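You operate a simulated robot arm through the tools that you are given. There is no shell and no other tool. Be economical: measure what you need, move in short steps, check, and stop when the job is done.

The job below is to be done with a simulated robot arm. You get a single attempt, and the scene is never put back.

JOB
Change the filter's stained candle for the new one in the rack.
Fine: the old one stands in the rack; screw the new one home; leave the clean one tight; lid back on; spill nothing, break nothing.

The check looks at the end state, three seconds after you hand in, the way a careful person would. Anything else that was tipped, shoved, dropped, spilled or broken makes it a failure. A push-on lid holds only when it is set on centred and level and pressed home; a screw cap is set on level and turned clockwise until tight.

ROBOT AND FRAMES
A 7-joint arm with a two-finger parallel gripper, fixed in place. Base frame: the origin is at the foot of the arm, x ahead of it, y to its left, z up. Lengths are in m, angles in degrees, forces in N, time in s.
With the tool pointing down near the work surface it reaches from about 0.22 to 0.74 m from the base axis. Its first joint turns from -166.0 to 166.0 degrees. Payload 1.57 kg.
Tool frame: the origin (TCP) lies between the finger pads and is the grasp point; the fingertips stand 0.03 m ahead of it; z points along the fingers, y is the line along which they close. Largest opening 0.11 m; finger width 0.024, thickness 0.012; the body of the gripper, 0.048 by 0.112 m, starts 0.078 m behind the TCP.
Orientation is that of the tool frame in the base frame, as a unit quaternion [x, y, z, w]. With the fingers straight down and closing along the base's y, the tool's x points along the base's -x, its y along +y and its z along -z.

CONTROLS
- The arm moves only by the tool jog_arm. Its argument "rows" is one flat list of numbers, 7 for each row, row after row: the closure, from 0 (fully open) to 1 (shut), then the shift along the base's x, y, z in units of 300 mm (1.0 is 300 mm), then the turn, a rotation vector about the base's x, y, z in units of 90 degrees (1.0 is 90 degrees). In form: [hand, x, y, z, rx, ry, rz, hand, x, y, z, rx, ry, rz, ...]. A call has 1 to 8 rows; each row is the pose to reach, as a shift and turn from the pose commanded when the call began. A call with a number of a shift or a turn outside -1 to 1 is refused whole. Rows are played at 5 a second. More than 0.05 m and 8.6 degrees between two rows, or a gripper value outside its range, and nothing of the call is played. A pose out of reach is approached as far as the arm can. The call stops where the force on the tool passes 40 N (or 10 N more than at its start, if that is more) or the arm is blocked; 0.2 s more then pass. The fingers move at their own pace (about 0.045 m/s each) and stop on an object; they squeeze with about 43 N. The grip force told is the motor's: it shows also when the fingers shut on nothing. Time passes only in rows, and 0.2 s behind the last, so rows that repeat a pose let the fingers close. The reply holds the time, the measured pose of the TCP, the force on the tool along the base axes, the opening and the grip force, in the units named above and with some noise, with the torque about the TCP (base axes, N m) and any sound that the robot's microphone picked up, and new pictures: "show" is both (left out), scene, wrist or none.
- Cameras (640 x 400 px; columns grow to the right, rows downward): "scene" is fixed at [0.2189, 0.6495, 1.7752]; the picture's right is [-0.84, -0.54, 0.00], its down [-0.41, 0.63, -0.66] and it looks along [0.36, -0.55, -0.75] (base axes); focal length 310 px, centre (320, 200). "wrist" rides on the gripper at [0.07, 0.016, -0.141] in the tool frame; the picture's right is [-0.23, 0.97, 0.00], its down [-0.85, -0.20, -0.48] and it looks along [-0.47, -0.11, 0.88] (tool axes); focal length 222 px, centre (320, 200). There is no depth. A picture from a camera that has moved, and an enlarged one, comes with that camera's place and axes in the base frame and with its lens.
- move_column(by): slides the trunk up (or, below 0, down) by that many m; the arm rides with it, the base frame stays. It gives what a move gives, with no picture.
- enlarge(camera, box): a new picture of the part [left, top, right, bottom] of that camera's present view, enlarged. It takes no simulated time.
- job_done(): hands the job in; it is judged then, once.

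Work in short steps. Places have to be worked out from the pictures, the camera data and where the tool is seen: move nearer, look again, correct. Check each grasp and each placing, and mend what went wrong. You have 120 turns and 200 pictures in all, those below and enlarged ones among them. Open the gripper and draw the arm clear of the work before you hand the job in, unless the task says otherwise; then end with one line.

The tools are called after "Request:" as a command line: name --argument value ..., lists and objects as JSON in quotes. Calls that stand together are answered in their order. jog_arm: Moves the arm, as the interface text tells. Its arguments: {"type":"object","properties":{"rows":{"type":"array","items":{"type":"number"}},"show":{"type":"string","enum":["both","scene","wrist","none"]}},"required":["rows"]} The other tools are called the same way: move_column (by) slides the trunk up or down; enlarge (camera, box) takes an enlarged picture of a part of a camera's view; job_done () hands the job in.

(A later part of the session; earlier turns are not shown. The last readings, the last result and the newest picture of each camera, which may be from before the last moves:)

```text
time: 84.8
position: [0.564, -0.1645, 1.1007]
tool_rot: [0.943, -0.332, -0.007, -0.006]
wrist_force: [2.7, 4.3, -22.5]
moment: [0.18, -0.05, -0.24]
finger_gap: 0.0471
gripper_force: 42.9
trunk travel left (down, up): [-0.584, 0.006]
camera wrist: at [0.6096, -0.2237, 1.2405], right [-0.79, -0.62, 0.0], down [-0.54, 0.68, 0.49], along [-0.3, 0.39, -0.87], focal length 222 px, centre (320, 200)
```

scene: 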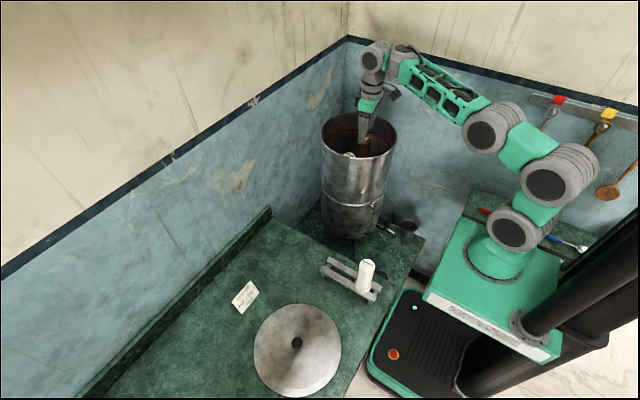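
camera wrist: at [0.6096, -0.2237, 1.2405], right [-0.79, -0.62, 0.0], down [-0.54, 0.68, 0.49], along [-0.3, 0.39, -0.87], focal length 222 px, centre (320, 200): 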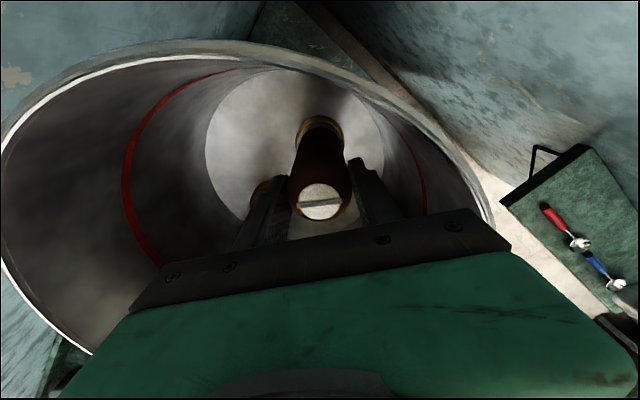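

Still held. I'll back it off clockwise ~65° while gripping, then regrip low and redo the last part with a steady lift following the thread's rise (as in my first stroke, when it did come free).

Request:
jog_arm --rows '[1, 0, 0, -0.015, 0, 0, -0.09, 1, 0, 0, -0.02, 0, 0, -0.18, 1, 0, 0, -0.02, 0, 0, -0.27, 1, 0, 0, -0.02, 0, 0, -0.36, 1, 0, 0, -0.02, 0, 0, -0.45, 1, 0, 0, -0.02, 0, 0, -0.54, 1, 0, 0, -0.02, 0, 0, -0.63, 1, 0, 0, -0.02, 0, 0, -0.72]' --show "wrist"

Request:
jog_arm --rows '[0.4, 0, 0, 0, 0, 0, 0, 0.4, 0, 0, 0, 0, 0, 0, 0.4, 0, 0, -0.02, 0, 0, 0, 1, 0, 0, -0.02, 0, 0, 0, 1, 0, 0, -0.02, 0, 0, 0, 1, 0, 0, -0.02, 0, 0, 0]' --show "none"

```text
time: 86.6
position: [0.5649, -0.1635, 1.1005]
tool_rot: [-0.617, 0.787, -0.005, 0.008]
wrist_force: [8.1, 10.1, 22.7]
moment: [0.04, -0.2, 0.06]
finger_gap: 0.0471
gripper_force: 43.1
trunk travel left (down, up): [-0.584, 0.006]
camera wrist: at [0.5298, -0.2285, 1.2411], right [-0.89, 0.45, -0.01], down [0.39, 0.78, 0.49], along [0.23, 0.43, -0.87], focal length 222 px, centre (320, 200)
```

wrist: 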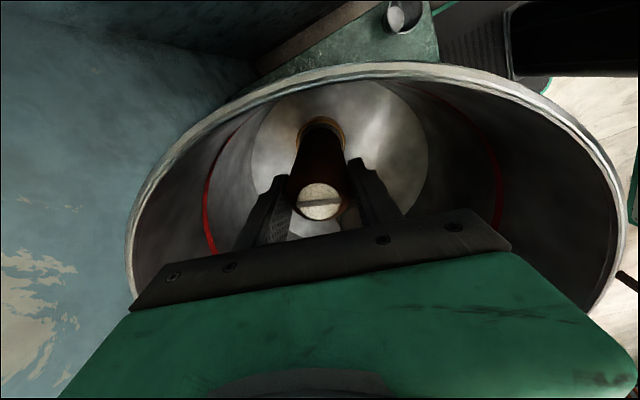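

```text
time: 88.0
position: [0.5642, -0.1651, 1.0919]
tool_rot: [-0.618, 0.786, -0.002, 0.008]
wrist_force: [5.3, 0.8, 0.5]
moment: [0.27, -0.53, -0.01]
finger_gap: 0.0477
gripper_force: 29.8
trunk travel left (down, up): [-0.584, 0.006]
```

Now counter-clockwise with a steady gentle lift.

Request:
jog_arm --rows '[1, 0, 0, 0.003, 0, 0, 0.09, 1, 0, 0, 0.005, 0, 0, 0.18, 1, 0, 0, 0.007, 0, 0, 0.27, 1, 0, 0, 0.009, 0, 0, 0.36, 1, 0, 0, 0.011, 0, 0, 0.45, 1, 0, 0, 0.013, 0, 0, 0.54]' --show "none"

Request:
jog_arm --rows '[1, 0, 0, 0.003, 0, 0, 0.05, 1, 0, 0, 0.006, 0, 0, 0.1, 1, 0, 0, 0.009, 0, 0, 0.15, 1, 0, 0, 0.012, 0, 0, 0.2, 1, 0, 0, 0.015, 0, 0, 0.25]' --show "wrist"

```text
time: 89.4
position: [0.5634, -0.1662, 1.0941]
tool_rot: [0.888, -0.46, -0.002, -0.006]
wrist_force: [1.9, -0.2, -18.9]
moment: [0.23, 0.02, -0.01]
finger_gap: 0.0467
gripper_force: 43.6
trunk travel left (down, up): [-0.584, 0.006]
```

```text
time: 90.6
position: [0.5639, -0.1648, 1.1025]
tool_rot: [0.96, -0.28, -0.002, -0.006]
wrist_force: [-2.1, 3.3, -16.8]
moment: [0.08, 0.53, -0.36]
finger_gap: 0.0462
gripper_force: 43.1
trunk travel left (down, up): [-0.584, 0.006]
camera wrist: at [0.6149, -0.2188, 1.2414], right [-0.71, -0.7, -0.01], down [-0.61, 0.62, 0.49], along [-0.34, 0.35, -0.87], focal length 222 px, centre (320, 200)
```

wrist: 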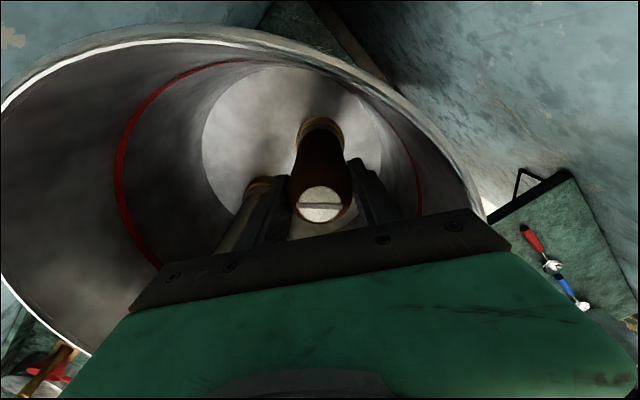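

The candle turned with the gripper and may have risen. Check from the scene camera.

Request:
enlarge --camera "scene" --box '[320, 105, 410, 175]'

Request:
enlarge --camera "wrist" --box '[260, 100, 380, 230]'

```text
5.71 times, centred on (365, 140) of scene
camera zoom: at [0.2189, 0.6495, 1.7752], right [-0.84, -0.54, 0.0], down [-0.41, 0.63, -0.66], along [0.36, -0.55, -0.75], focal length 1772 px, centre (63, 543)
```

zoom: 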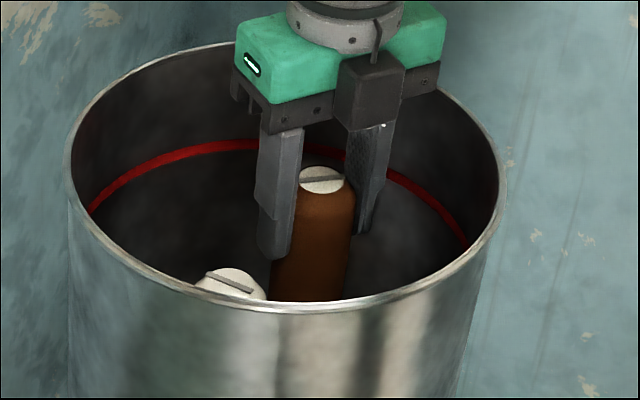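

```text
3.08 times, centred on (320, 165) of wrist
camera zoom: at [0.6149, -0.2188, 1.2414], right [-0.71, -0.7, -0.01], down [-0.61, 0.62, 0.49], along [-0.34, 0.35, -0.87], focal length 684 px, centre (320, 308)
```

zoom: 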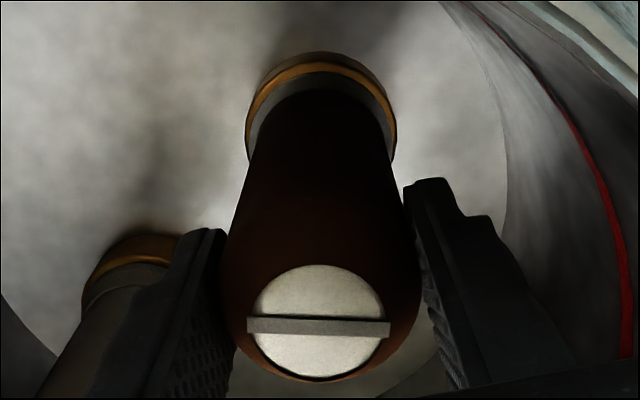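

It has risen ~3.5 mm; lifting in step with the turn is the key. Release, rewind 120°, regrip and continue with lift.

Request:
jog_arm --rows '[0.35, 0, 0, 0, 0, 0, 0, 0.35, 0, 0, 0, 0, 0, 0, 0.35, 0, 0, 0, 0, 0, -0.095, 0.35, 0, 0, 0, 0, 0, -0.19, 0.35, 0, 0, 0, 0, 0, -0.285, 0.35, 0, 0, 0, 0, 0, -0.38, 0.35, 0, 0, 0, 0, 0, -0.475, 0.35, 0, 0, 0, 0, 0, -0.57]' --show "none"

Request:
jog_arm --rows '[0.35, 0, 0, 0, 0, 0, -0.095, 0.35, 0, 0, 0, 0, 0, -0.19, 0.35, 0, 0, 0, 0, 0, -0.285, 0.35, 0, 0, 0, 0, 0, -0.38, 0.35, 0, 0, 0, 0, 0, -0.475, 0.35, 0, 0, 0, 0, 0, -0.57, 0.35, 0, 0, 0, 0, 0, -0.665, 0.35, 0, 0, 0, 0, 0, -0.76]' --show "wrist"

```text
time: 92.4
position: [0.5632, -0.1649, 1.1006]
tool_rot: [0.743, -0.669, 0.0, -0.007]
wrist_force: [-0.3, 1.0, -0.5]
moment: [0.01, 0.01, 0.01]
finger_gap: 0.0716
gripper_force: 0.1
trunk travel left (down, up): [-0.584, 0.006]
```

```text
time: 94.2
position: [0.5642, -0.1655, 1.1007]
tool_rot: [-0.238, 0.971, -0.005, 0.006]
wrist_force: [-0.3, 0.1, -0.6]
moment: [-0.01, -0.01, 0.0]
finger_gap: 0.0716
gripper_force: 0.1
trunk travel left (down, up): [-0.584, 0.006]
camera wrist: at [0.4928, -0.1829, 1.2406], right [-0.25, 0.97, -0.01], down [0.84, 0.22, 0.49], along [0.47, 0.12, -0.87], focal length 222 px, centre (320, 200)
```

wrist: 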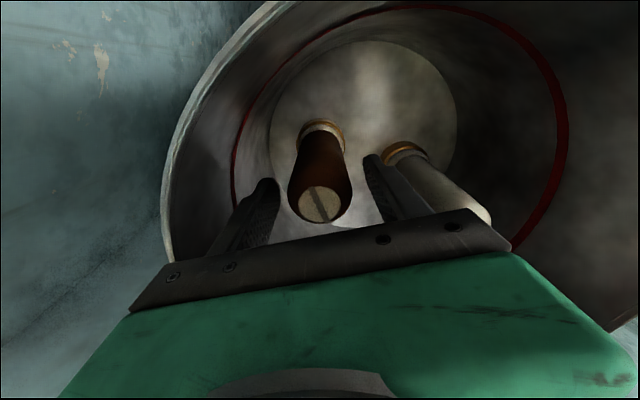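

Regrip ~5 mm lower, then counter-clockwise with lift.

Request:
jog_arm --rows '[0.35, 0, 0, -0.018, 0, 0, 0, 1, 0, 0, -0.018, 0, 0, 0, 1, 0, 0, -0.018, 0, 0, 0, 1, 0, 0, -0.018, 0, 0, 0, 1, 0, 0, -0.014, 0, 0, 0.06, 1, 0, 0, -0.011, 0, 0, 0.12, 1, 0, 0, -0.008, 0, 0, 0.18, 1, 0, 0, -0.005, 0, 0, 0.24]' --show "none"

Request:
enlarge --camera "wrist" --box '[260, 100, 380, 230]'

```text
time: 96.0
position: [0.5646, -0.1653, 1.097]
tool_rot: [-0.418, 0.908, -0.003, 0.005]
wrist_force: [1.3, -2.2, -6.3]
moment: [-0.52, 0.33, -0.53]
finger_gap: 0.0473
gripper_force: 43.3
trunk travel left (down, up): [-0.584, 0.006]
```

```text
3.08 times, centred on (320, 165) of wrist
camera zoom: at [0.5052, -0.2085, 1.238], right [-0.59, 0.81, -0.01], down [0.7, 0.52, 0.49], along [0.4, 0.28, -0.87], focal length 684 px, centre (320, 308)
```

zoom: 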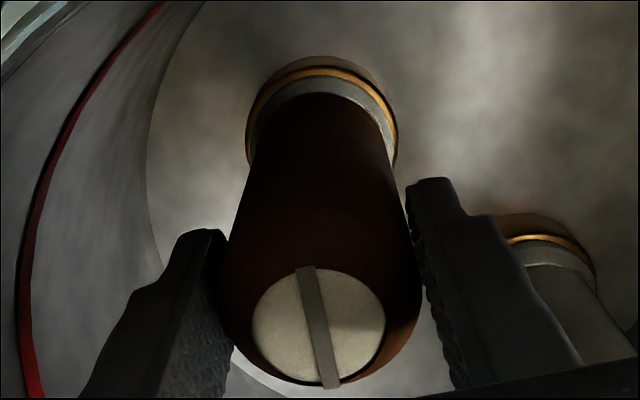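

The stop angle is consistently ~221° from tight. Compare height with the very first picture using the identical crop.

Request:
jog_arm --rows '[0.35, 0, 0, 0, 0, 0, 0, 0.35, 0, 0, 0, 0, 0, 0, 0.35, 0, 0, 0.1, 0, 0, 0, 0.35, 0, 0, 0.22, 0, 0, 0, 0.35, -0.1, 0, 0.34, 0, 0, 0, 0.35, -0.25, 0, 0.35, 0, 0, 0, 0.35, -0.38, 0, 0.35, 0, 0, 0]' --show "wrist"

Request:
enlarge --camera "scene" --box '[310, 100, 410, 180]'

Request:
enlarge --camera "wrist" --box '[300, 60, 460, 160]'

```text
time: 97.6
position: [0.45, -0.1669, 1.2055]
tool_rot: [-0.418, 0.908, -0.003, 0.006]
wrist_force: [0.0, 0.2, -0.4]
moment: [-0.02, 0.03, -0.01]
finger_gap: 0.0716
gripper_force: 0.0
trunk travel left (down, up): [-0.584, 0.006]
camera wrist: at [0.3901, -0.209, 1.3449], right [-0.59, 0.81, -0.01], down [0.7, 0.52, 0.49], along [0.4, 0.28, -0.87], focal length 222 px, centre (320, 200)
```

wrist: 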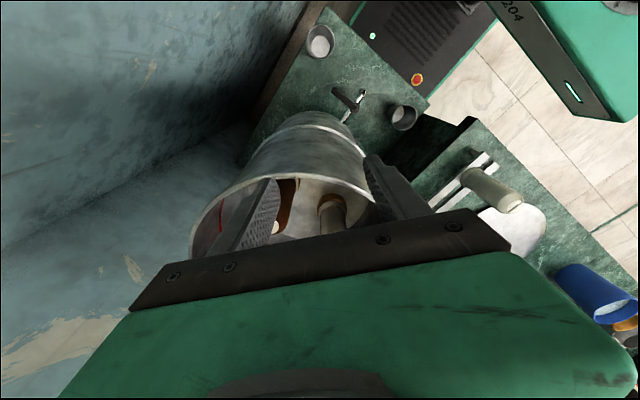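

```text
5.00 times, centred on (360, 140) of scene
camera zoom: at [0.2189, 0.6495, 1.7752], right [-0.84, -0.54, 0.0], down [-0.41, 0.63, -0.66], along [0.36, -0.55, -0.75], focal length 1550 px, centre (120, 500)
```

zoom: 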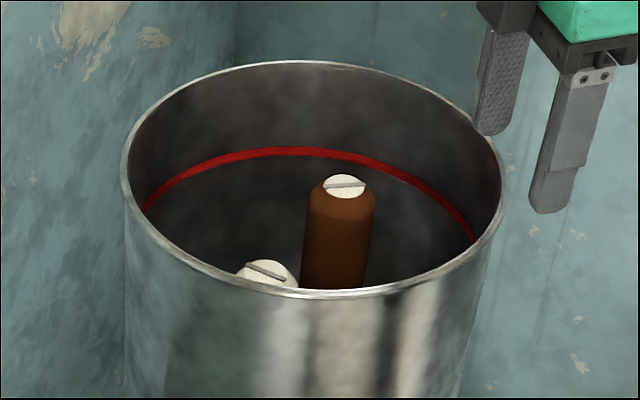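

```text
4.00 times, centred on (380, 110) of wrist
camera zoom: at [0.3901, -0.209, 1.3449], right [-0.59, 0.81, -0.01], down [0.7, 0.52, 0.49], along [0.4, 0.28, -0.87], focal length 888 px, centre (80, 560)
```

zoom: 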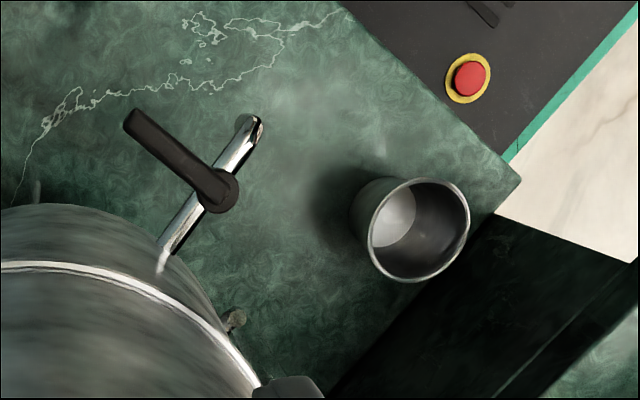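

The candle has dropped back to exactly its original height, so it had lifted ~4 mm while I was pulling at the stop and fell back when I let go. I'll go back, reset 65° and repeat turn-plus-lift, then keep lifting without letting go.

Request:
jog_arm --rows '[0.35, 0.13, 0, 0, 0, 0, 0, 0.35, 0.26, 0, 0, 0, 0, 0, 0.35, 0.382, 0.005, 0, 0, 0, 0, 0.35, 0.382, 0.005, -0.12, 0, 0, 0, 0.35, 0.382, 0.005, -0.25, 0, 0, 0, 0.35, 0.382, 0.005, -0.37, 0, 0, 0, 1, 0.382, 0.005, -0.37, 0, 0, 0, 1, 0.382, 0.005, -0.37, 0, 0, 0]' --show "none"

Request:
jog_arm --rows '[1, 0, 0, 0, 0, 0, 0, 1, 0, 0, 0, 0, 0, -0.09, 1, 0, 0, 0, 0, 0, -0.18, 1, 0, 0, 0, 0, 0, -0.27, 1, 0, 0, 0, 0, 0, -0.36, 1, 0, 0, 0, 0, 0, -0.45, 1, 0, 0, 0, 0, 0, -0.54, 1, 0, 0, 0, 0, 0, -0.63]' --show "wrist"

```text
time: 99.4
position: [0.565, -0.1639, 1.0908]
tool_rot: [-0.418, 0.908, -0.003, 0.006]
wrist_force: [1.1, 0.3, 0.2]
moment: [0.04, 0.02, 0.0]
finger_gap: 0.0478
gripper_force: 17.0
trunk travel left (down, up): [-0.584, 0.006]
```

```text
time: 101.2
position: [0.5652, -0.1633, 1.0937]
tool_rot: [0.065, 0.998, -0.005, 0.004]
wrist_force: [4.0, -4.4, 0.1]
moment: [-0.43, -0.42, 0.05]
finger_gap: 0.047
gripper_force: 42.3
trunk travel left (down, up): [-0.584, 0.006]
camera wrist: at [0.4971, -0.1378, 1.233], right [0.35, 0.94, -0.01], down [0.82, -0.3, 0.49], along [0.45, -0.18, -0.87], focal length 222 px, centre (320, 200)
```

wrist: 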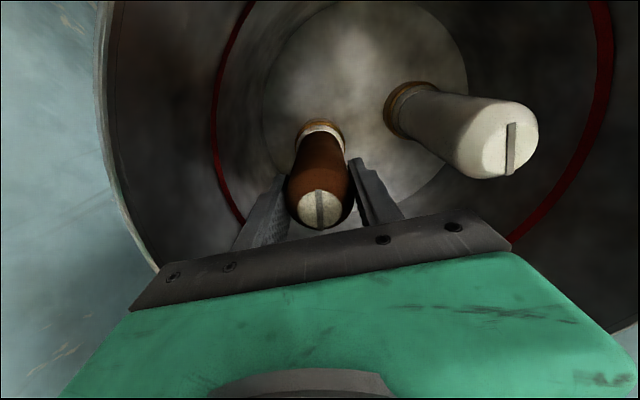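

Now the combined turn and lift, continuing upward.

Request:
jog_arm --rows '[1, 0, 0, 0.003, 0, 0, 0.09, 1, 0, 0, 0.005, 0, 0, 0.18, 1, 0, 0, 0.007, 0, 0, 0.27, 1, 0, 0, 0.009, 0, 0, 0.36, 1, 0, 0, 0.011, 0, 0, 0.45, 1, 0, 0, 0.013, 0, 0, 0.54]' --show "none"

Request:
jog_arm --rows '[1, 0, 0, 0.003, 0, 0, 0.05, 1, 0, 0, 0.006, 0, 0, 0.1, 1, 0, 0, 0.009, 0, 0, 0.15, 1, 0, 0, 0.012, 0, 0, 0.2, 1, 0, 0, 0.015, 0, 0, 0.25]' --show "wrist"

Request:
enlarge --camera "scene" --box '[310, 100, 410, 180]'

```text
time: 102.6
position: [0.5636, -0.1647, 1.0962]
tool_rot: [-0.353, 0.936, -0.003, 0.005]
wrist_force: [-1.4, -1.5, -2.6]
moment: [-0.21, 0.19, -0.05]
finger_gap: 0.0469
gripper_force: 43.2
trunk travel left (down, up): [-0.584, 0.006]
```

```text
time: 103.8
position: [0.5645, -0.1652, 1.0997]
tool_rot: [-0.529, 0.849, 0.0, 0.004]
wrist_force: [2.7, -2.8, -21.0]
moment: [0.02, 0.16, -0.65]
finger_gap: 0.0465
gripper_force: 42.7
trunk travel left (down, up): [-0.584, 0.006]
camera wrist: at [0.5185, -0.2213, 1.2396], right [-0.77, 0.63, 0.0], down [0.55, 0.68, 0.49], along [0.31, 0.37, -0.87], focal length 222 px, centre (320, 200)
```

wrist: 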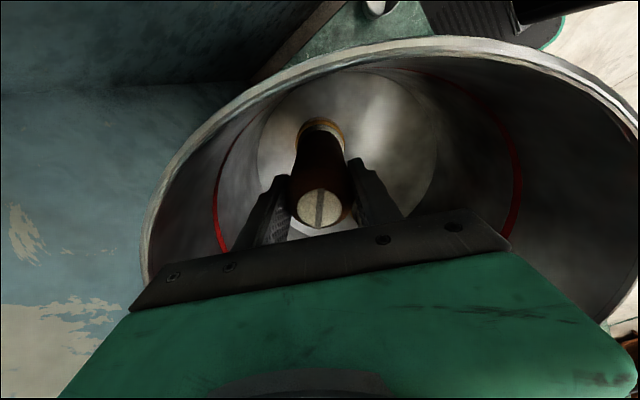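

```text
5.00 times, centred on (360, 140) of scene
camera zoom: at [0.2189, 0.6495, 1.7752], right [-0.84, -0.54, 0.0], down [-0.41, 0.63, -0.66], along [0.36, -0.55, -0.75], focal length 1550 px, centre (120, 500)
```

zoom: 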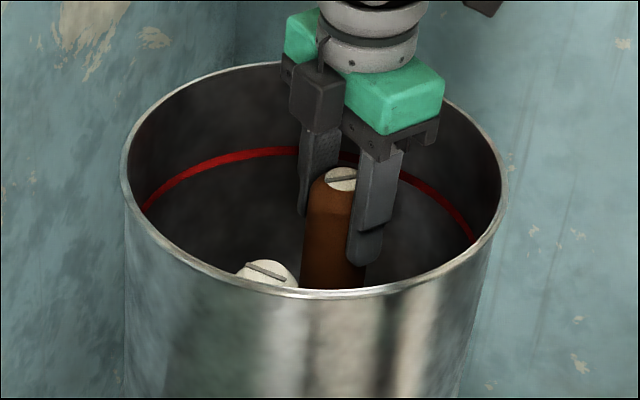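

The candle has risen ~6 mm and turned past the earlier stop; it needs lift along with turn. Keep going.

Request:
jog_arm --rows '[1, 0, 0, 0.002, 0, 0, 0.07, 1, 0, 0, 0.004, 0, 0, 0.14, 1, 0, 0, 0.006, 0, 0, 0.21, 1, 0, 0, 0.008, 0, 0, 0.28, 1, 0, 0, 0.01, 0, 0, 0.35, 1, 0, 0, 0.012, 0, 0, 0.42, 1, 0, 0, 0.014, 0, 0, 0.49]' --show "wrist"

Request:
enlarge --camera "scene" --box '[310, 100, 410, 180]'

```text
time: 105.4
position: [0.5647, -0.164, 1.1067]
tool_rot: [0.809, -0.588, 0.002, -0.007]
wrist_force: [0.5, 1.3, -1.2]
moment: [-0.73, 0.37, -0.49]
finger_gap: 0.0468
gripper_force: 42.8
trunk travel left (down, up): [-0.584, 0.006]
camera wrist: at [0.5695, -0.2375, 1.2467], right [-1.0, -0.08, -0.01], down [-0.08, 0.87, 0.49], along [-0.03, 0.49, -0.87], focal length 222 px, centre (320, 200)
```

wrist: 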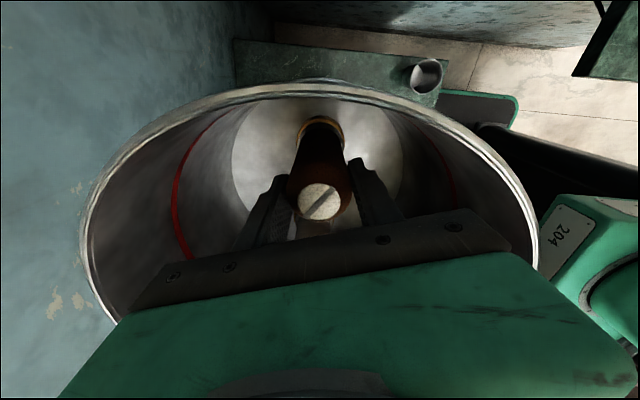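

```text
5.00 times, centred on (360, 140) of scene
camera zoom: at [0.2189, 0.6495, 1.7752], right [-0.84, -0.54, 0.0], down [-0.41, 0.63, -0.66], along [0.36, -0.55, -0.75], focal length 1550 px, centre (120, 500)
```

zoom: 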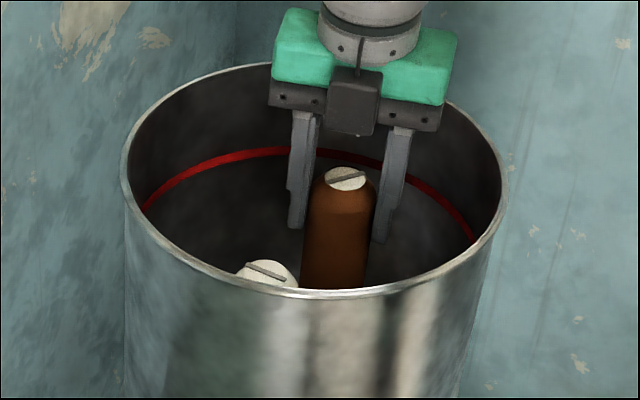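

It's ~7 mm up with almost no axial force now. Pull straight up.

Request:
jog_arm --rows '[1, 0, 0, 0.01, 0, 0, 0, 1, 0, 0, 0.02, 0, 0, 0, 1, 0, 0, 0.03, 0, 0, 0, 1, 0, 0, 0.04, 0, 0, 0]' --show "none"

Request:
enlarge --camera "scene" --box '[310, 100, 410, 180]'

```text
time: 106.4
position: [0.5647, -0.1634, 1.1153]
tool_rot: [0.809, -0.588, -0.003, -0.006]
wrist_force: [-3.2, -2.2, -27.1]
moment: [0.17, 0.39, -0.29]
finger_gap: 0.0467
gripper_force: 43.2
trunk travel left (down, up): [-0.584, 0.006]
```

```text
5.00 times, centred on (360, 140) of scene
camera zoom: at [0.2189, 0.6495, 1.7752], right [-0.84, -0.54, 0.0], down [-0.41, 0.63, -0.66], along [0.36, -0.55, -0.75], focal length 1550 px, centre (120, 500)
```

zoom: 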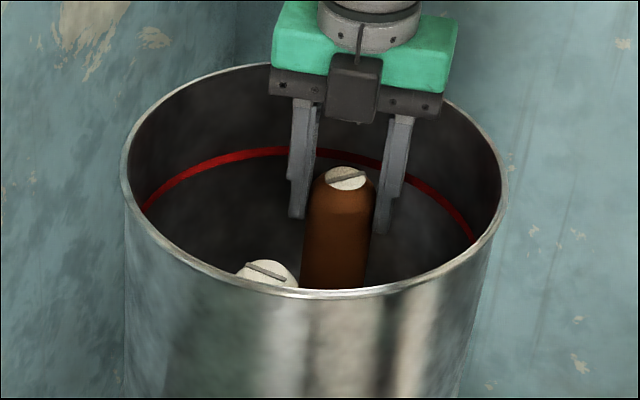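

Slid again; let go and see whether the candle stays up or drops, and whether it leans.

Request:
jog_arm --rows '[0.35, 0, 0, 0, 0, 0, 0, 0.35, 0, 0, 0, 0, 0, 0, 0.35, 0, 0, 0.0, 0, 0, 0]' --show "wrist"

Request:
enlarge --camera "scene" --box '[310, 100, 410, 180]'

Request:
enlarge --camera "wrist" --box '[260, 100, 380, 230]'

```text
time: 107.2
position: [0.5648, -0.1639, 1.118]
tool_rot: [0.808, -0.589, 0.0, -0.006]
wrist_force: [0.1, 0.3, 0.0]
moment: [0.0, -0.02, 0.02]
finger_gap: 0.0713
gripper_force: 0.2
trunk travel left (down, up): [-0.584, 0.006]
camera wrist: at [0.5694, -0.2371, 1.2585], right [-1.0, -0.08, -0.01], down [-0.08, 0.87, 0.49], along [-0.03, 0.49, -0.87], focal length 222 px, centre (320, 200)
```

wrist: 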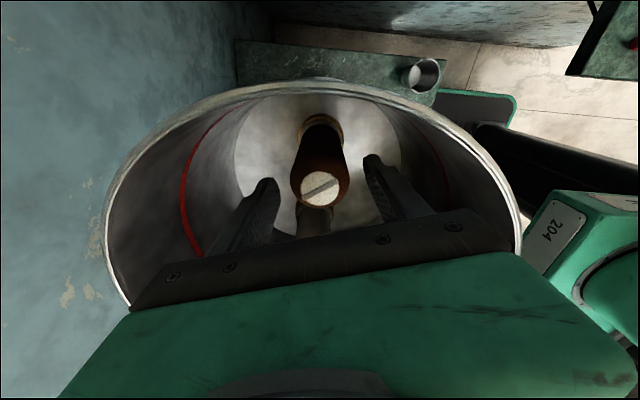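

```text
5.00 times, centred on (360, 140) of scene
camera zoom: at [0.2189, 0.6495, 1.7752], right [-0.84, -0.54, 0.0], down [-0.41, 0.63, -0.66], along [0.36, -0.55, -0.75], focal length 1550 px, centre (120, 500)
```

zoom: 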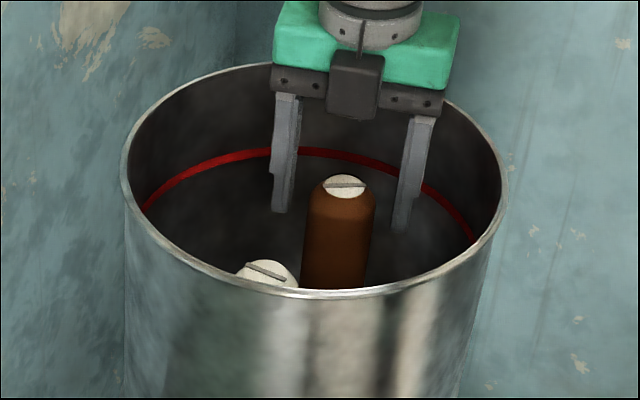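

```text
3.08 times, centred on (320, 165) of wrist
camera zoom: at [0.5694, -0.2371, 1.2585], right [-1.0, -0.08, -0.01], down [-0.08, 0.87, 0.49], along [-0.03, 0.49, -0.87], focal length 684 px, centre (320, 308)
```

zoom: 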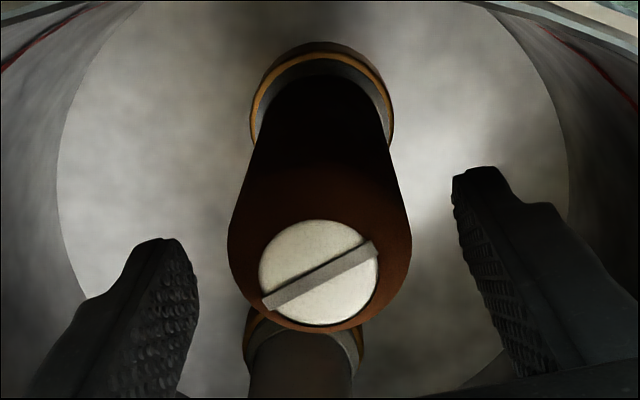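

It springs back when released. Lift and turn together let it advance past the stop (about 0.4 mm per degree, as in the first stroke), so I'll do that in one continuous helical pull with a fresh low grip. First rewind.

Request:
jog_arm --rows '[0.35, 0, 0, 0, 0, 0, -0.095, 0.35, 0, 0, 0, 0, 0, -0.19, 0.35, 0, 0, 0, 0, 0, -0.285, 0.35, 0, 0, 0, 0, 0, -0.38, 0.35, 0, 0, 0, 0, 0, -0.475, 0.35, 0, 0, 0, 0, 0, -0.57, 0.35, 0, 0, 0, 0, 0, -0.665, 0.35, 0, 0, 0, 0, 0, -0.76]' --show "none"

Request:
jog_arm --rows '[0.35, 0, -0.003, -0.045, 0, 0, 0, 0.35, 0, -0.003, -0.092, 0, 0, 0, 1, 0, -0.003, -0.092, 0, 0, 0, 1, 0, -0.003, -0.092, 0, 0, 0, 1, 0, -0.003, -0.092, 0, 0, 0, 1, 0, -0.003, -0.092, 0, 0, -0.09, 1, 0, -0.003, -0.092, 0, 0, -0.18, 1, 0, -0.003, -0.092, 0, 0, -0.27]' --show "wrist"

```text
time: 109.0
position: [0.5631, -0.1637, 1.1169]
tool_rot: [-0.337, 0.942, -0.004, 0.006]
wrist_force: [-0.3, 0.8, -0.4]
moment: [-0.03, 0.04, 0.03]
finger_gap: 0.0716
gripper_force: 0.1
trunk travel left (down, up): [-0.584, 0.006]
```

```text
time: 110.8
position: [0.5648, -0.1655, 1.0902]
tool_rot: [-0.13, 0.991, -0.005, 0.004]
wrist_force: [0.2, 0.0, 1.0]
moment: [0.0, 0.0, -0.04]
finger_gap: 0.048
gripper_force: 42.9
trunk travel left (down, up): [-0.584, 0.006]
camera wrist: at [0.4914, -0.166, 1.2302], right [-0.03, 1.0, -0.01], down [0.87, 0.03, 0.49], along [0.49, 0.01, -0.87], focal length 222 px, centre (320, 200)
```

wrist: 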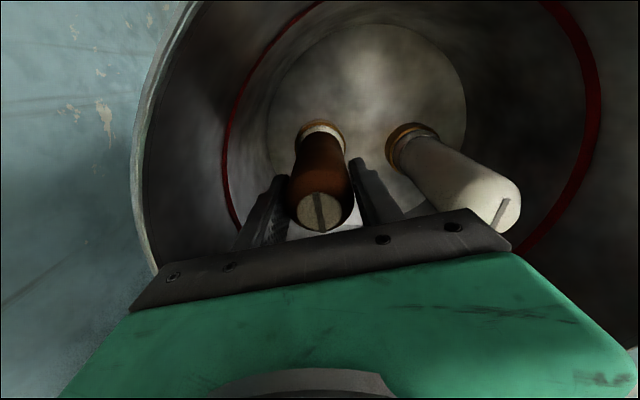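

Clean unloaded grip at yaw 15°. Now the helical pull.

Request:
jog_arm --rows '[1, 0, 0, 0.001, 0, 0, 0.09, 1, 0, 0, 0.002, 0, 0, 0.18, 1, 0, 0, 0.004, 0, 0, 0.25, 1, 0, 0, 0.009, 0, 0, 0.3, 1, 0, 0, 0.014, 0, 0, 0.35, 1, 0, 0, 0.019, 0, 0, 0.4, 1, 0, 0, 0.024, 0, 0, 0.45, 1, 0, 0, 0.03, 0, 0, 0.5]' --show "wrist"

Request:
enlarge --camera "scene" --box '[310, 100, 410, 180]'

```text
time: 112.6
position: [0.5638, -0.1663, 1.0967]
tool_rot: [-0.502, 0.865, 0.001, 0.005]
wrist_force: [-0.8, -6.2, -23.8]
moment: [-0.08, -0.16, -0.55]
finger_gap: 0.0464
gripper_force: 42.2
trunk travel left (down, up): [-0.584, 0.006]
camera wrist: at [0.5146, -0.219, 1.2363], right [-0.73, 0.68, 0.0], down [0.59, 0.64, 0.49], along [0.33, 0.35, -0.87], focal length 222 px, centre (320, 200)
```

wrist: 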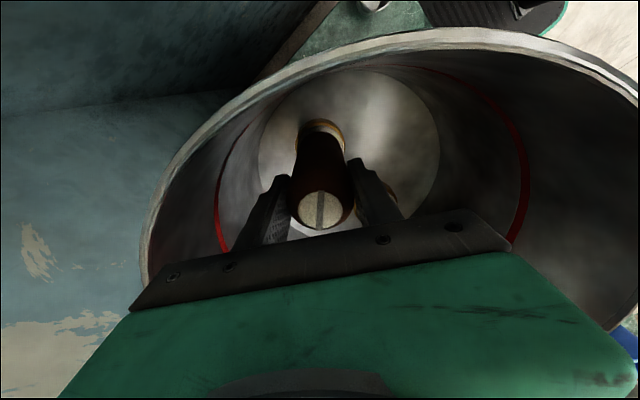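

```text
5.00 times, centred on (360, 140) of scene
camera zoom: at [0.2189, 0.6495, 1.7752], right [-0.84, -0.54, 0.0], down [-0.41, 0.63, -0.66], along [0.36, -0.55, -0.75], focal length 1550 px, centre (120, 500)
```

zoom: 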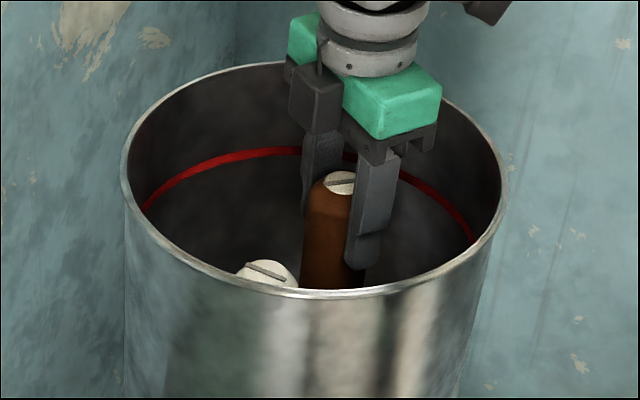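

The elastic hold gives a few mm but springs back. In my first stroke it truly came loose when the top was also swung ~20 mm sideways; I'll reproduce that gently: hold the stop, lean the candle toward the pot centre, then lift.

Request:
jog_arm --rows '[1, 0.005, 0.015, -0.008, 0, 0, 0.02, 1, 0.01, 0.03, -0.008, 0, 0, 0.02, 1, 0.016, 0.045, -0.006, 0, 0, 0.02, 1, 0.022, 0.06, -0.004, 0, 0, 0.02, 1, 0.026, 0.07, 0.0, 0, 0, 0.02, 1, 0.026, 0.07, 0.012, 0, 0, 0.02]' --show "wrist"

Request:
enlarge --camera "scene" --box '[310, 100, 410, 180]'

```text
time: 114.0
position: [0.5755, -0.1379, 1.1016]
tool_rot: [-0.521, 0.854, -0.002, 0.007]
wrist_force: [8.2, 4.8, -5.5]
moment: [0.87, -1.15, 0.08]
finger_gap: 0.0412
gripper_force: 43.2
trunk travel left (down, up): [-0.584, 0.006]
camera wrist: at [0.5273, -0.1935, 1.242], right [-0.76, 0.65, -0.01], down [0.56, 0.67, 0.49], along [0.32, 0.37, -0.87], focal length 222 px, centre (320, 200)
```

wrist: 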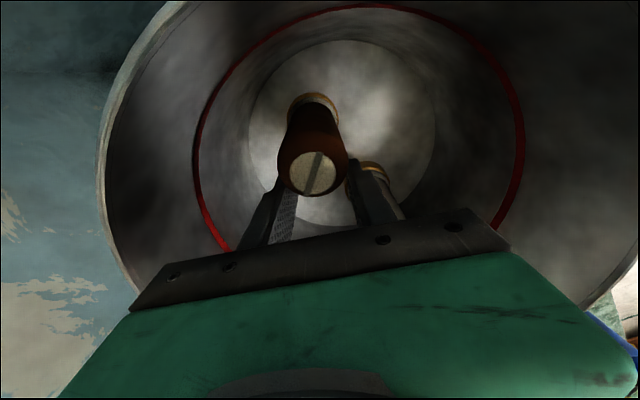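

```text
5.00 times, centred on (360, 140) of scene
camera zoom: at [0.2189, 0.6495, 1.7752], right [-0.84, -0.54, 0.0], down [-0.41, 0.63, -0.66], along [0.36, -0.55, -0.75], focal length 1550 px, centre (120, 500)
```

zoom: 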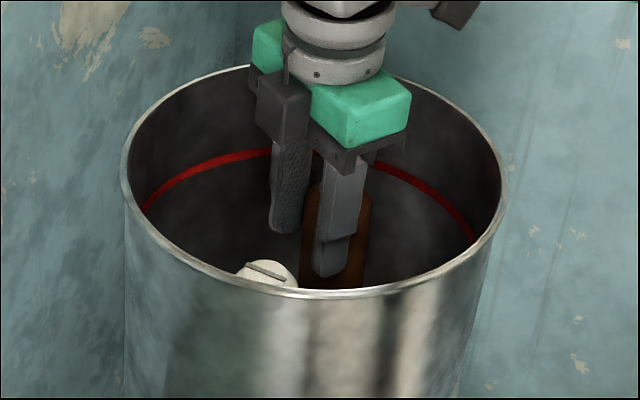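

This time the pads simply slid along the candle: it is firmly engaged. In the first stroke it came free after one continuous turn from tight with a rise of ~5 mm; I'll reproduce that exactly. First re-centre and rewind the wrist to +150°.

Request:
jog_arm --rows '[0.35, 0, 0, 0, 0, 0, 0, 0.35, 0, 0, 0, 0, 0, 0, 0.35, -0.018, -0.045, -0.01, 0, 0, 0, 0.35, -0.036, -0.09, -0.024, 0, 0, 0, 0.35, -0.036, -0.09, -0.024, 0, 0, 0.09, 0.35, -0.036, -0.09, -0.024, 0, 0, 0.18, 0.35, -0.036, -0.09, -0.024, 0, 0, 0.27, 0.35, -0.036, -0.09, -0.024, 0, 0, 0.36]' --show "wrist"

Request:
jog_arm --rows '[0.35, 0, 0, 0, 0, 0, 0.09, 0.35, 0, 0, 0, 0, 0, 0.18, 0.35, 0, 0, 0, 0, 0, 0.27, 0.35, 0, 0, 0, 0, 0, 0.36, 0.35, 0, 0, 0, 0, 0, 0.45, 0.35, 0, 0, 0, 0, 0, 0.54]' --show "wrist"

```text
time: 115.8
position: [0.5608, -0.1704, 1.0954]
tool_rot: [0.734, -0.679, 0.0, -0.007]
wrist_force: [0.3, 0.2, 0.1]
moment: [0.02, 0.0, -0.02]
finger_gap: 0.0712
gripper_force: 0.1
trunk travel left (down, up): [-0.584, 0.006]
camera wrist: at [0.5492, -0.2428, 1.2351], right [-0.99, 0.15, -0.01], down [0.13, 0.86, 0.49], along [0.08, 0.48, -0.87], focal length 222 px, centre (320, 200)
```

wrist: 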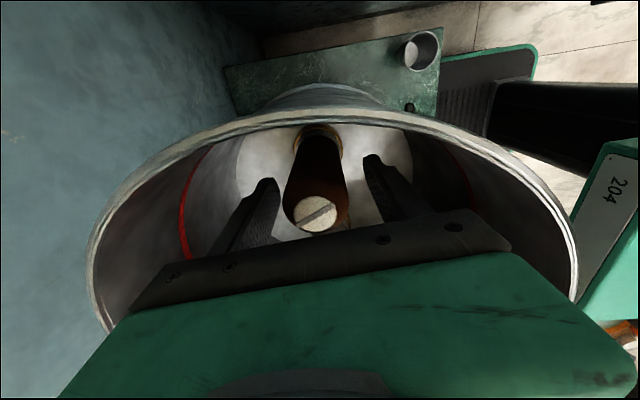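

```text
time: 117.2
position: [0.5604, -0.1708, 1.0963]
tool_rot: [0.948, -0.317, -0.002, -0.007]
wrist_force: [-0.5, 0.3, 0.1]
moment: [0.0, -0.01, -0.02]
finger_gap: 0.0717
gripper_force: 0.0
trunk travel left (down, up): [-0.584, 0.006]
camera wrist: at [0.6072, -0.2275, 1.2354], right [-0.77, -0.64, -0.01], down [-0.56, 0.67, 0.49], along [-0.31, 0.38, -0.87], focal length 222 px, centre (320, 200)
```

wrist: 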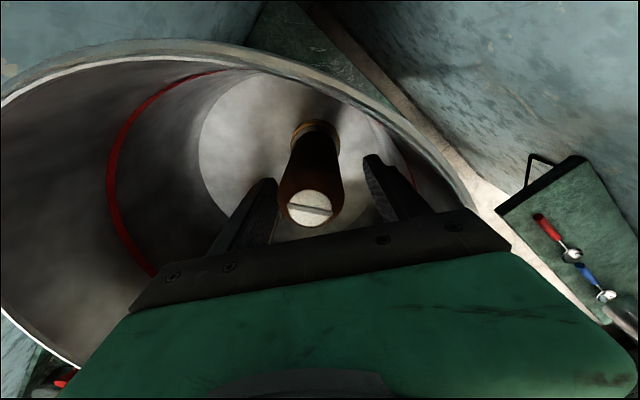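

Re-centre (+4, +6 mm), grip and turn clockwise back to home.

Request:
jog_arm --rows '[0.35, 0.014, 0.02, -0.004, 0, 0, 0, 0.35, 0.014, 0.02, -0.004, 0, 0, 0, 1, 0.014, 0.02, -0.004, 0, 0, 0, 1, 0.014, 0.02, -0.004, 0, 0, 0, 1, 0.014, 0.02, -0.004, 0, 0, 0, 1, 0.014, 0.02, -0.004, 0, 0, -0.09, 1, 0.014, 0.02, -0.004, 0, 0, -0.18, 1, 0.014, 0.02, -0.004, 0, 0, -0.27]' --show "none"

Request:
jog_arm --rows '[1, 0, 0, 0, 0, 0, -0.09, 1, 0, 0, 0, 0, 0, -0.18, 1, 0, 0, 0, 0, 0, -0.27, 1, 0, 0, 0, 0, 0, -0.36, 1, 0, 0, 0, 0, 0, -0.45, 1, 0, 0, 0, 0, 0, -0.54, 1, 0, 0, 0, 0, 0, -0.63, 1, 0, 0, 0, 0, 0, -0.72]' --show "wrist"

Request:
jog_arm --rows '[1, 0, 0, 0, 0, 0, -0.09, 1, 0, 0, 0, 0, 0, -0.18, 1, 0, 0, 0, 0, 0, -0.27, 1, 0, 0, 0, 0, 0, -0.36, 1, 0, 0, 0, 0, 0, -0.45, 1, 0, 0, 0, 0, 0, -0.54, 1, 0, 0, 0, 0, 0, -0.63, 1, 0, 0, 0, 0, 0, -0.72]' --show "wrist"

```text
time: 119.0
position: [0.5653, -0.1651, 1.0952]
tool_rot: [0.859, -0.512, -0.001, -0.007]
wrist_force: [0.0, 0.9, -0.3]
moment: [0.03, -0.01, 0.01]
finger_gap: 0.0476
gripper_force: 42.7
trunk travel left (down, up): [-0.584, 0.006]
```

```text
time: 120.8
position: [0.565, -0.1638, 1.0946]
tool_rot: [-0.452, 0.892, -0.003, 0.006]
wrist_force: [-2.8, -1.9, 0.7]
moment: [-0.14, 0.35, 0.03]
finger_gap: 0.0478
gripper_force: 43.3
trunk travel left (down, up): [-0.584, 0.006]
camera wrist: at [0.5093, -0.212, 1.2346], right [-0.65, 0.76, -0.01], down [0.66, 0.57, 0.49], along [0.38, 0.31, -0.87], focal length 222 px, centre (320, 200)
```

wrist: 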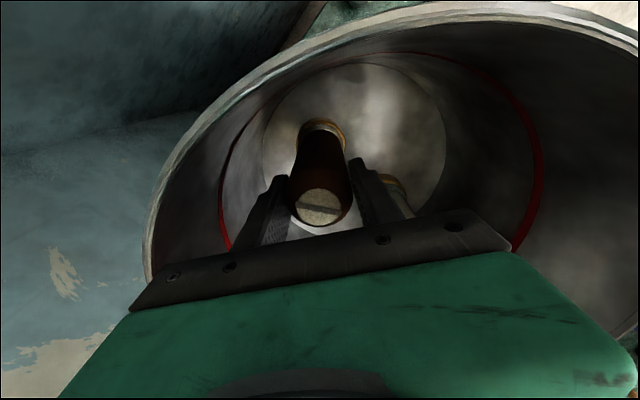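

```text
time: 122.6
position: [0.5657, -0.1653, 1.0951]
tool_rot: [0.097, 0.995, -0.005, 0.004]
wrist_force: [-3.9, -9.2, 0.9]
moment: [-0.28, 0.01, -0.02]
finger_gap: 0.0477
gripper_force: 43.1
trunk travel left (down, up): [-0.584, 0.006]
camera wrist: at [0.4994, -0.1348, 1.2346], right [0.41, 0.91, -0.01], down [0.8, -0.36, 0.49], along [0.44, -0.21, -0.87], focal length 222 px, centre (320, 200)
```

wrist: 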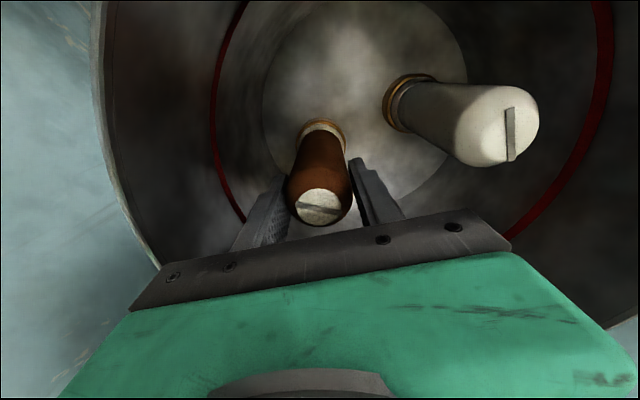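

Continue clockwise to the home stop, then check torque.

Request:
jog_arm --rows '[1, 0, 0, 0, 0, 0, -0.09, 1, 0, 0, 0, 0, 0, -0.18, 1, 0, 0, 0, 0, 0, -0.27, 1, 0, 0, 0, 0, 0, -0.36, 1, 0, 0, 0, 0, 0, -0.45, 1, 0, 0, 0, 0, 0, -0.54, 1, 0, 0, 0, 0, 0, -0.63, 1, 0, 0, 0, 0, 0, -0.72]' --show "wrist"

Request:
enlarge --camera "scene" --box '[310, 100, 410, 180]'

```text
time: 124.4
position: [0.5641, -0.1655, 1.0955]
tool_rot: [0.615, 0.789, -0.006, -0.001]
wrist_force: [-5.6, -6.6, -1.3]
moment: [-0.65, -0.21, 0.04]
finger_gap: 0.0478
gripper_force: 43.2
trunk travel left (down, up): [-0.584, 0.006]
camera wrist: at [0.5653, -0.093, 1.2347], right [1.0, 0.02, -0.01], down [0.02, -0.87, 0.49], along [0.0, -0.49, -0.87], focal length 222 px, centre (320, 200)
```

wrist: 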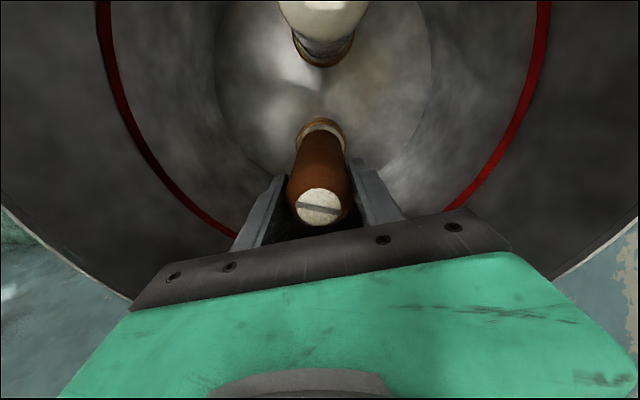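

```text
5.00 times, centred on (360, 140) of scene
camera zoom: at [0.2189, 0.6495, 1.7752], right [-0.84, -0.54, 0.0], down [-0.41, 0.63, -0.66], along [0.36, -0.55, -0.75], focal length 1550 px, centre (120, 500)
```

zoom: 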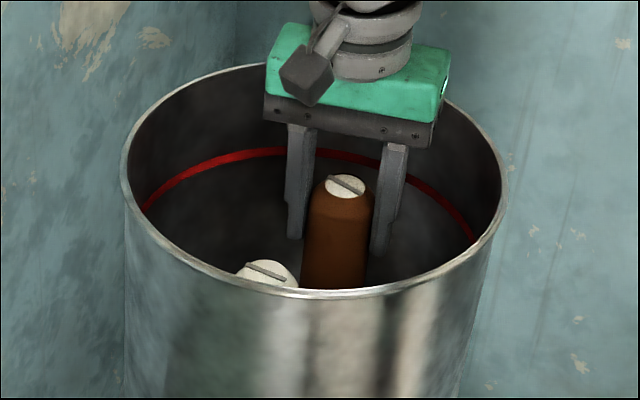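

The slot is at its original angle, no torque yet. Turn ~16° more to feel for the tight stop.

Request:
jog_arm --rows '[1, 0, 0, 0, 0, 0, -0.06, 1, 0, 0, 0, 0, 0, -0.12, 1, 0, 0, 0, 0, 0, -0.18]' --show "wrist"

```text
time: 125.2
position: [0.5644, -0.1652, 1.0943]
tool_rot: [0.719, 0.695, -0.006, -0.002]
wrist_force: [-6.8, -1.8, -2.3]
moment: [0.13, -0.01, 0.5]
finger_gap: 0.0471
gripper_force: 42.7
trunk travel left (down, up): [-0.584, 0.006]
camera wrist: at [0.5853, -0.0954, 1.2349], right [0.97, -0.26, -0.01], down [-0.22, -0.84, 0.49], along [-0.13, -0.47, -0.87], focal length 222 px, centre (320, 200)
```

wrist: 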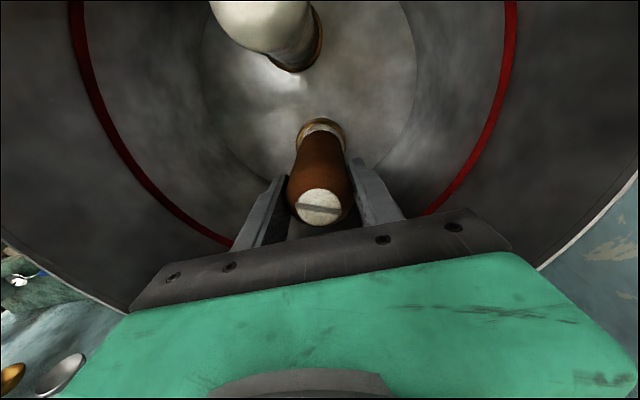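

Home stop confirmed (torque +0.5 at yaw -92°). Now reproduce the first stroke with a progressive rise.

Request:
jog_arm --rows '[1, 0, 0, 0, 0, 0, 0.09, 1, 0, 0, 0.001, 0, 0, 0.18, 1, 0, 0, 0.001, 0, 0, 0.27, 1, 0, 0, 0.002, 0, 0, 0.36, 1, 0, 0, 0.003, 0, 0, 0.45, 1, 0, 0, 0.003, 0, 0, 0.54, 1, 0, 0, 0.004, 0, 0, 0.63, 1, 0, 0, 0.005, 0, 0, 0.72]' --show "none"

Request:
jog_arm --rows '[1, 0, 0, 0, 0, 0, 0.09, 1, 0, 0, 0.001, 0, 0, 0.18, 1, 0, 0, 0.002, 0, 0, 0.27, 1, 0, 0, 0.003, 0, 0, 0.36, 1, 0, 0, 0.004, 0, 0, 0.45, 1, 0, 0, 0.005, 0, 0, 0.54, 1, 0, 0, 0.006, 0, 0, 0.63, 1, 0, 0, 0.007, 0, 0, 0.72]' --show "wrist"

Request:
enlarge --camera "scene" --box '[310, 100, 410, 180]'

```text
time: 127.0
position: [0.564, -0.1655, 1.0956]
tool_rot: [0.233, 0.972, -0.006, 0.002]
wrist_force: [-7.3, -2.0, -15.6]
moment: [-0.25, -0.55, -0.03]
finger_gap: 0.0472
gripper_force: 43.4
trunk travel left (down, up): [-0.584, 0.006]
```

```text
time: 128.8
position: [0.566, -0.1647, 1.0977]
tool_rot: [-0.324, 0.946, -0.003, 0.005]
wrist_force: [-6.7, 1.9, -25.1]
moment: [0.15, 0.24, -0.06]
finger_gap: 0.0468
gripper_force: 43.9
trunk travel left (down, up): [-0.584, 0.006]
camera wrist: at [0.4996, -0.195, 1.2374], right [-0.42, 0.91, -0.01], down [0.79, 0.37, 0.49], along [0.44, 0.2, -0.87], focal length 222 px, centre (320, 200)
```

wrist: 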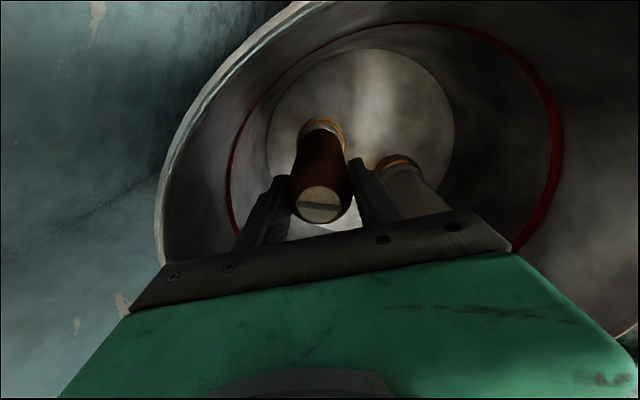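

```text
5.00 times, centred on (360, 140) of scene
camera zoom: at [0.2189, 0.6495, 1.7752], right [-0.84, -0.54, 0.0], down [-0.41, 0.63, -0.66], along [0.36, -0.55, -0.75], focal length 1550 px, centre (120, 500)
```

zoom: 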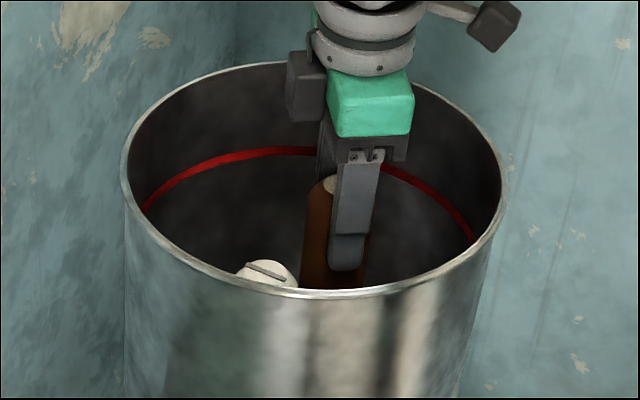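

Axial tension is high (-25 N), so hold z through the next 65°, as in the first run.

Request:
jog_arm --rows '[1, -0.004, 0, -0.005, 0, 0, 0.09, 1, -0.004, 0, -0.005, 0, 0, 0.18, 1, -0.004, 0, -0.004, 0, 0, 0.27, 1, -0.004, 0, -0.003, 0, 0, 0.36, 1, -0.004, 0, -0.002, 0, 0, 0.45, 1, -0.004, 0, -0.001, 0, 0, 0.54, 1, -0.004, 0, 0, 0, 0, 0.63, 1, -0.004, 0, 0.0, 0, 0, 0.72]' --show "wrist"

Request:
enlarge --camera "scene" --box '[310, 100, 410, 180]'

```text
time: 130.6
position: [0.565, -0.1663, 1.1021]
tool_rot: [0.78, -0.626, 0.002, -0.007]
wrist_force: [-1.2, 3.2, -2.8]
moment: [-0.1, -0.06, 0.03]
finger_gap: 0.0469
gripper_force: 42.9
trunk travel left (down, up): [-0.584, 0.006]
camera wrist: at [0.5629, -0.238, 1.2411], right [-1.0, 0.01, -0.01], down [0.0, 0.87, 0.49], along [0.01, 0.49, -0.87], focal length 222 px, centre (320, 200)
```

wrist: 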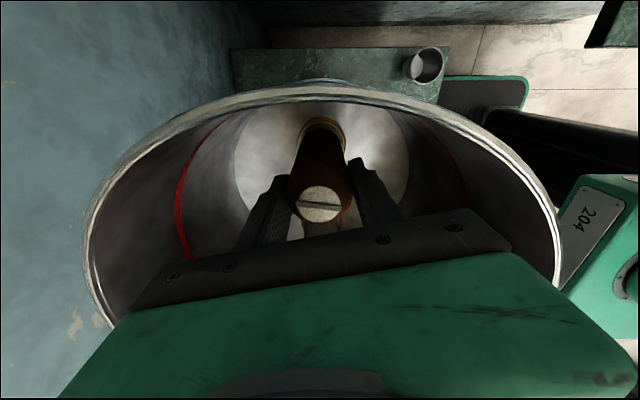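

```text
5.00 times, centred on (360, 140) of scene
camera zoom: at [0.2189, 0.6495, 1.7752], right [-0.84, -0.54, 0.0], down [-0.41, 0.63, -0.66], along [0.36, -0.55, -0.75], focal length 1550 px, centre (120, 500)
```

zoom: 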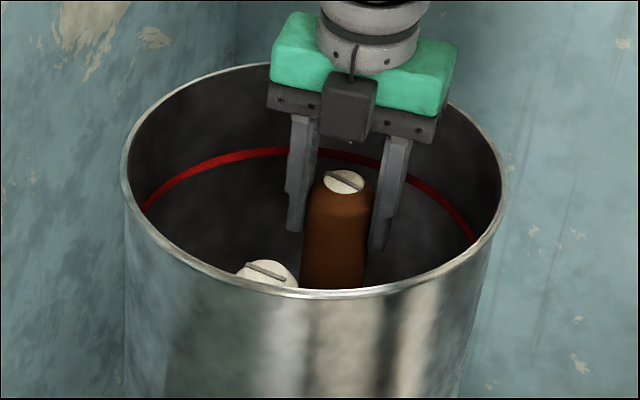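

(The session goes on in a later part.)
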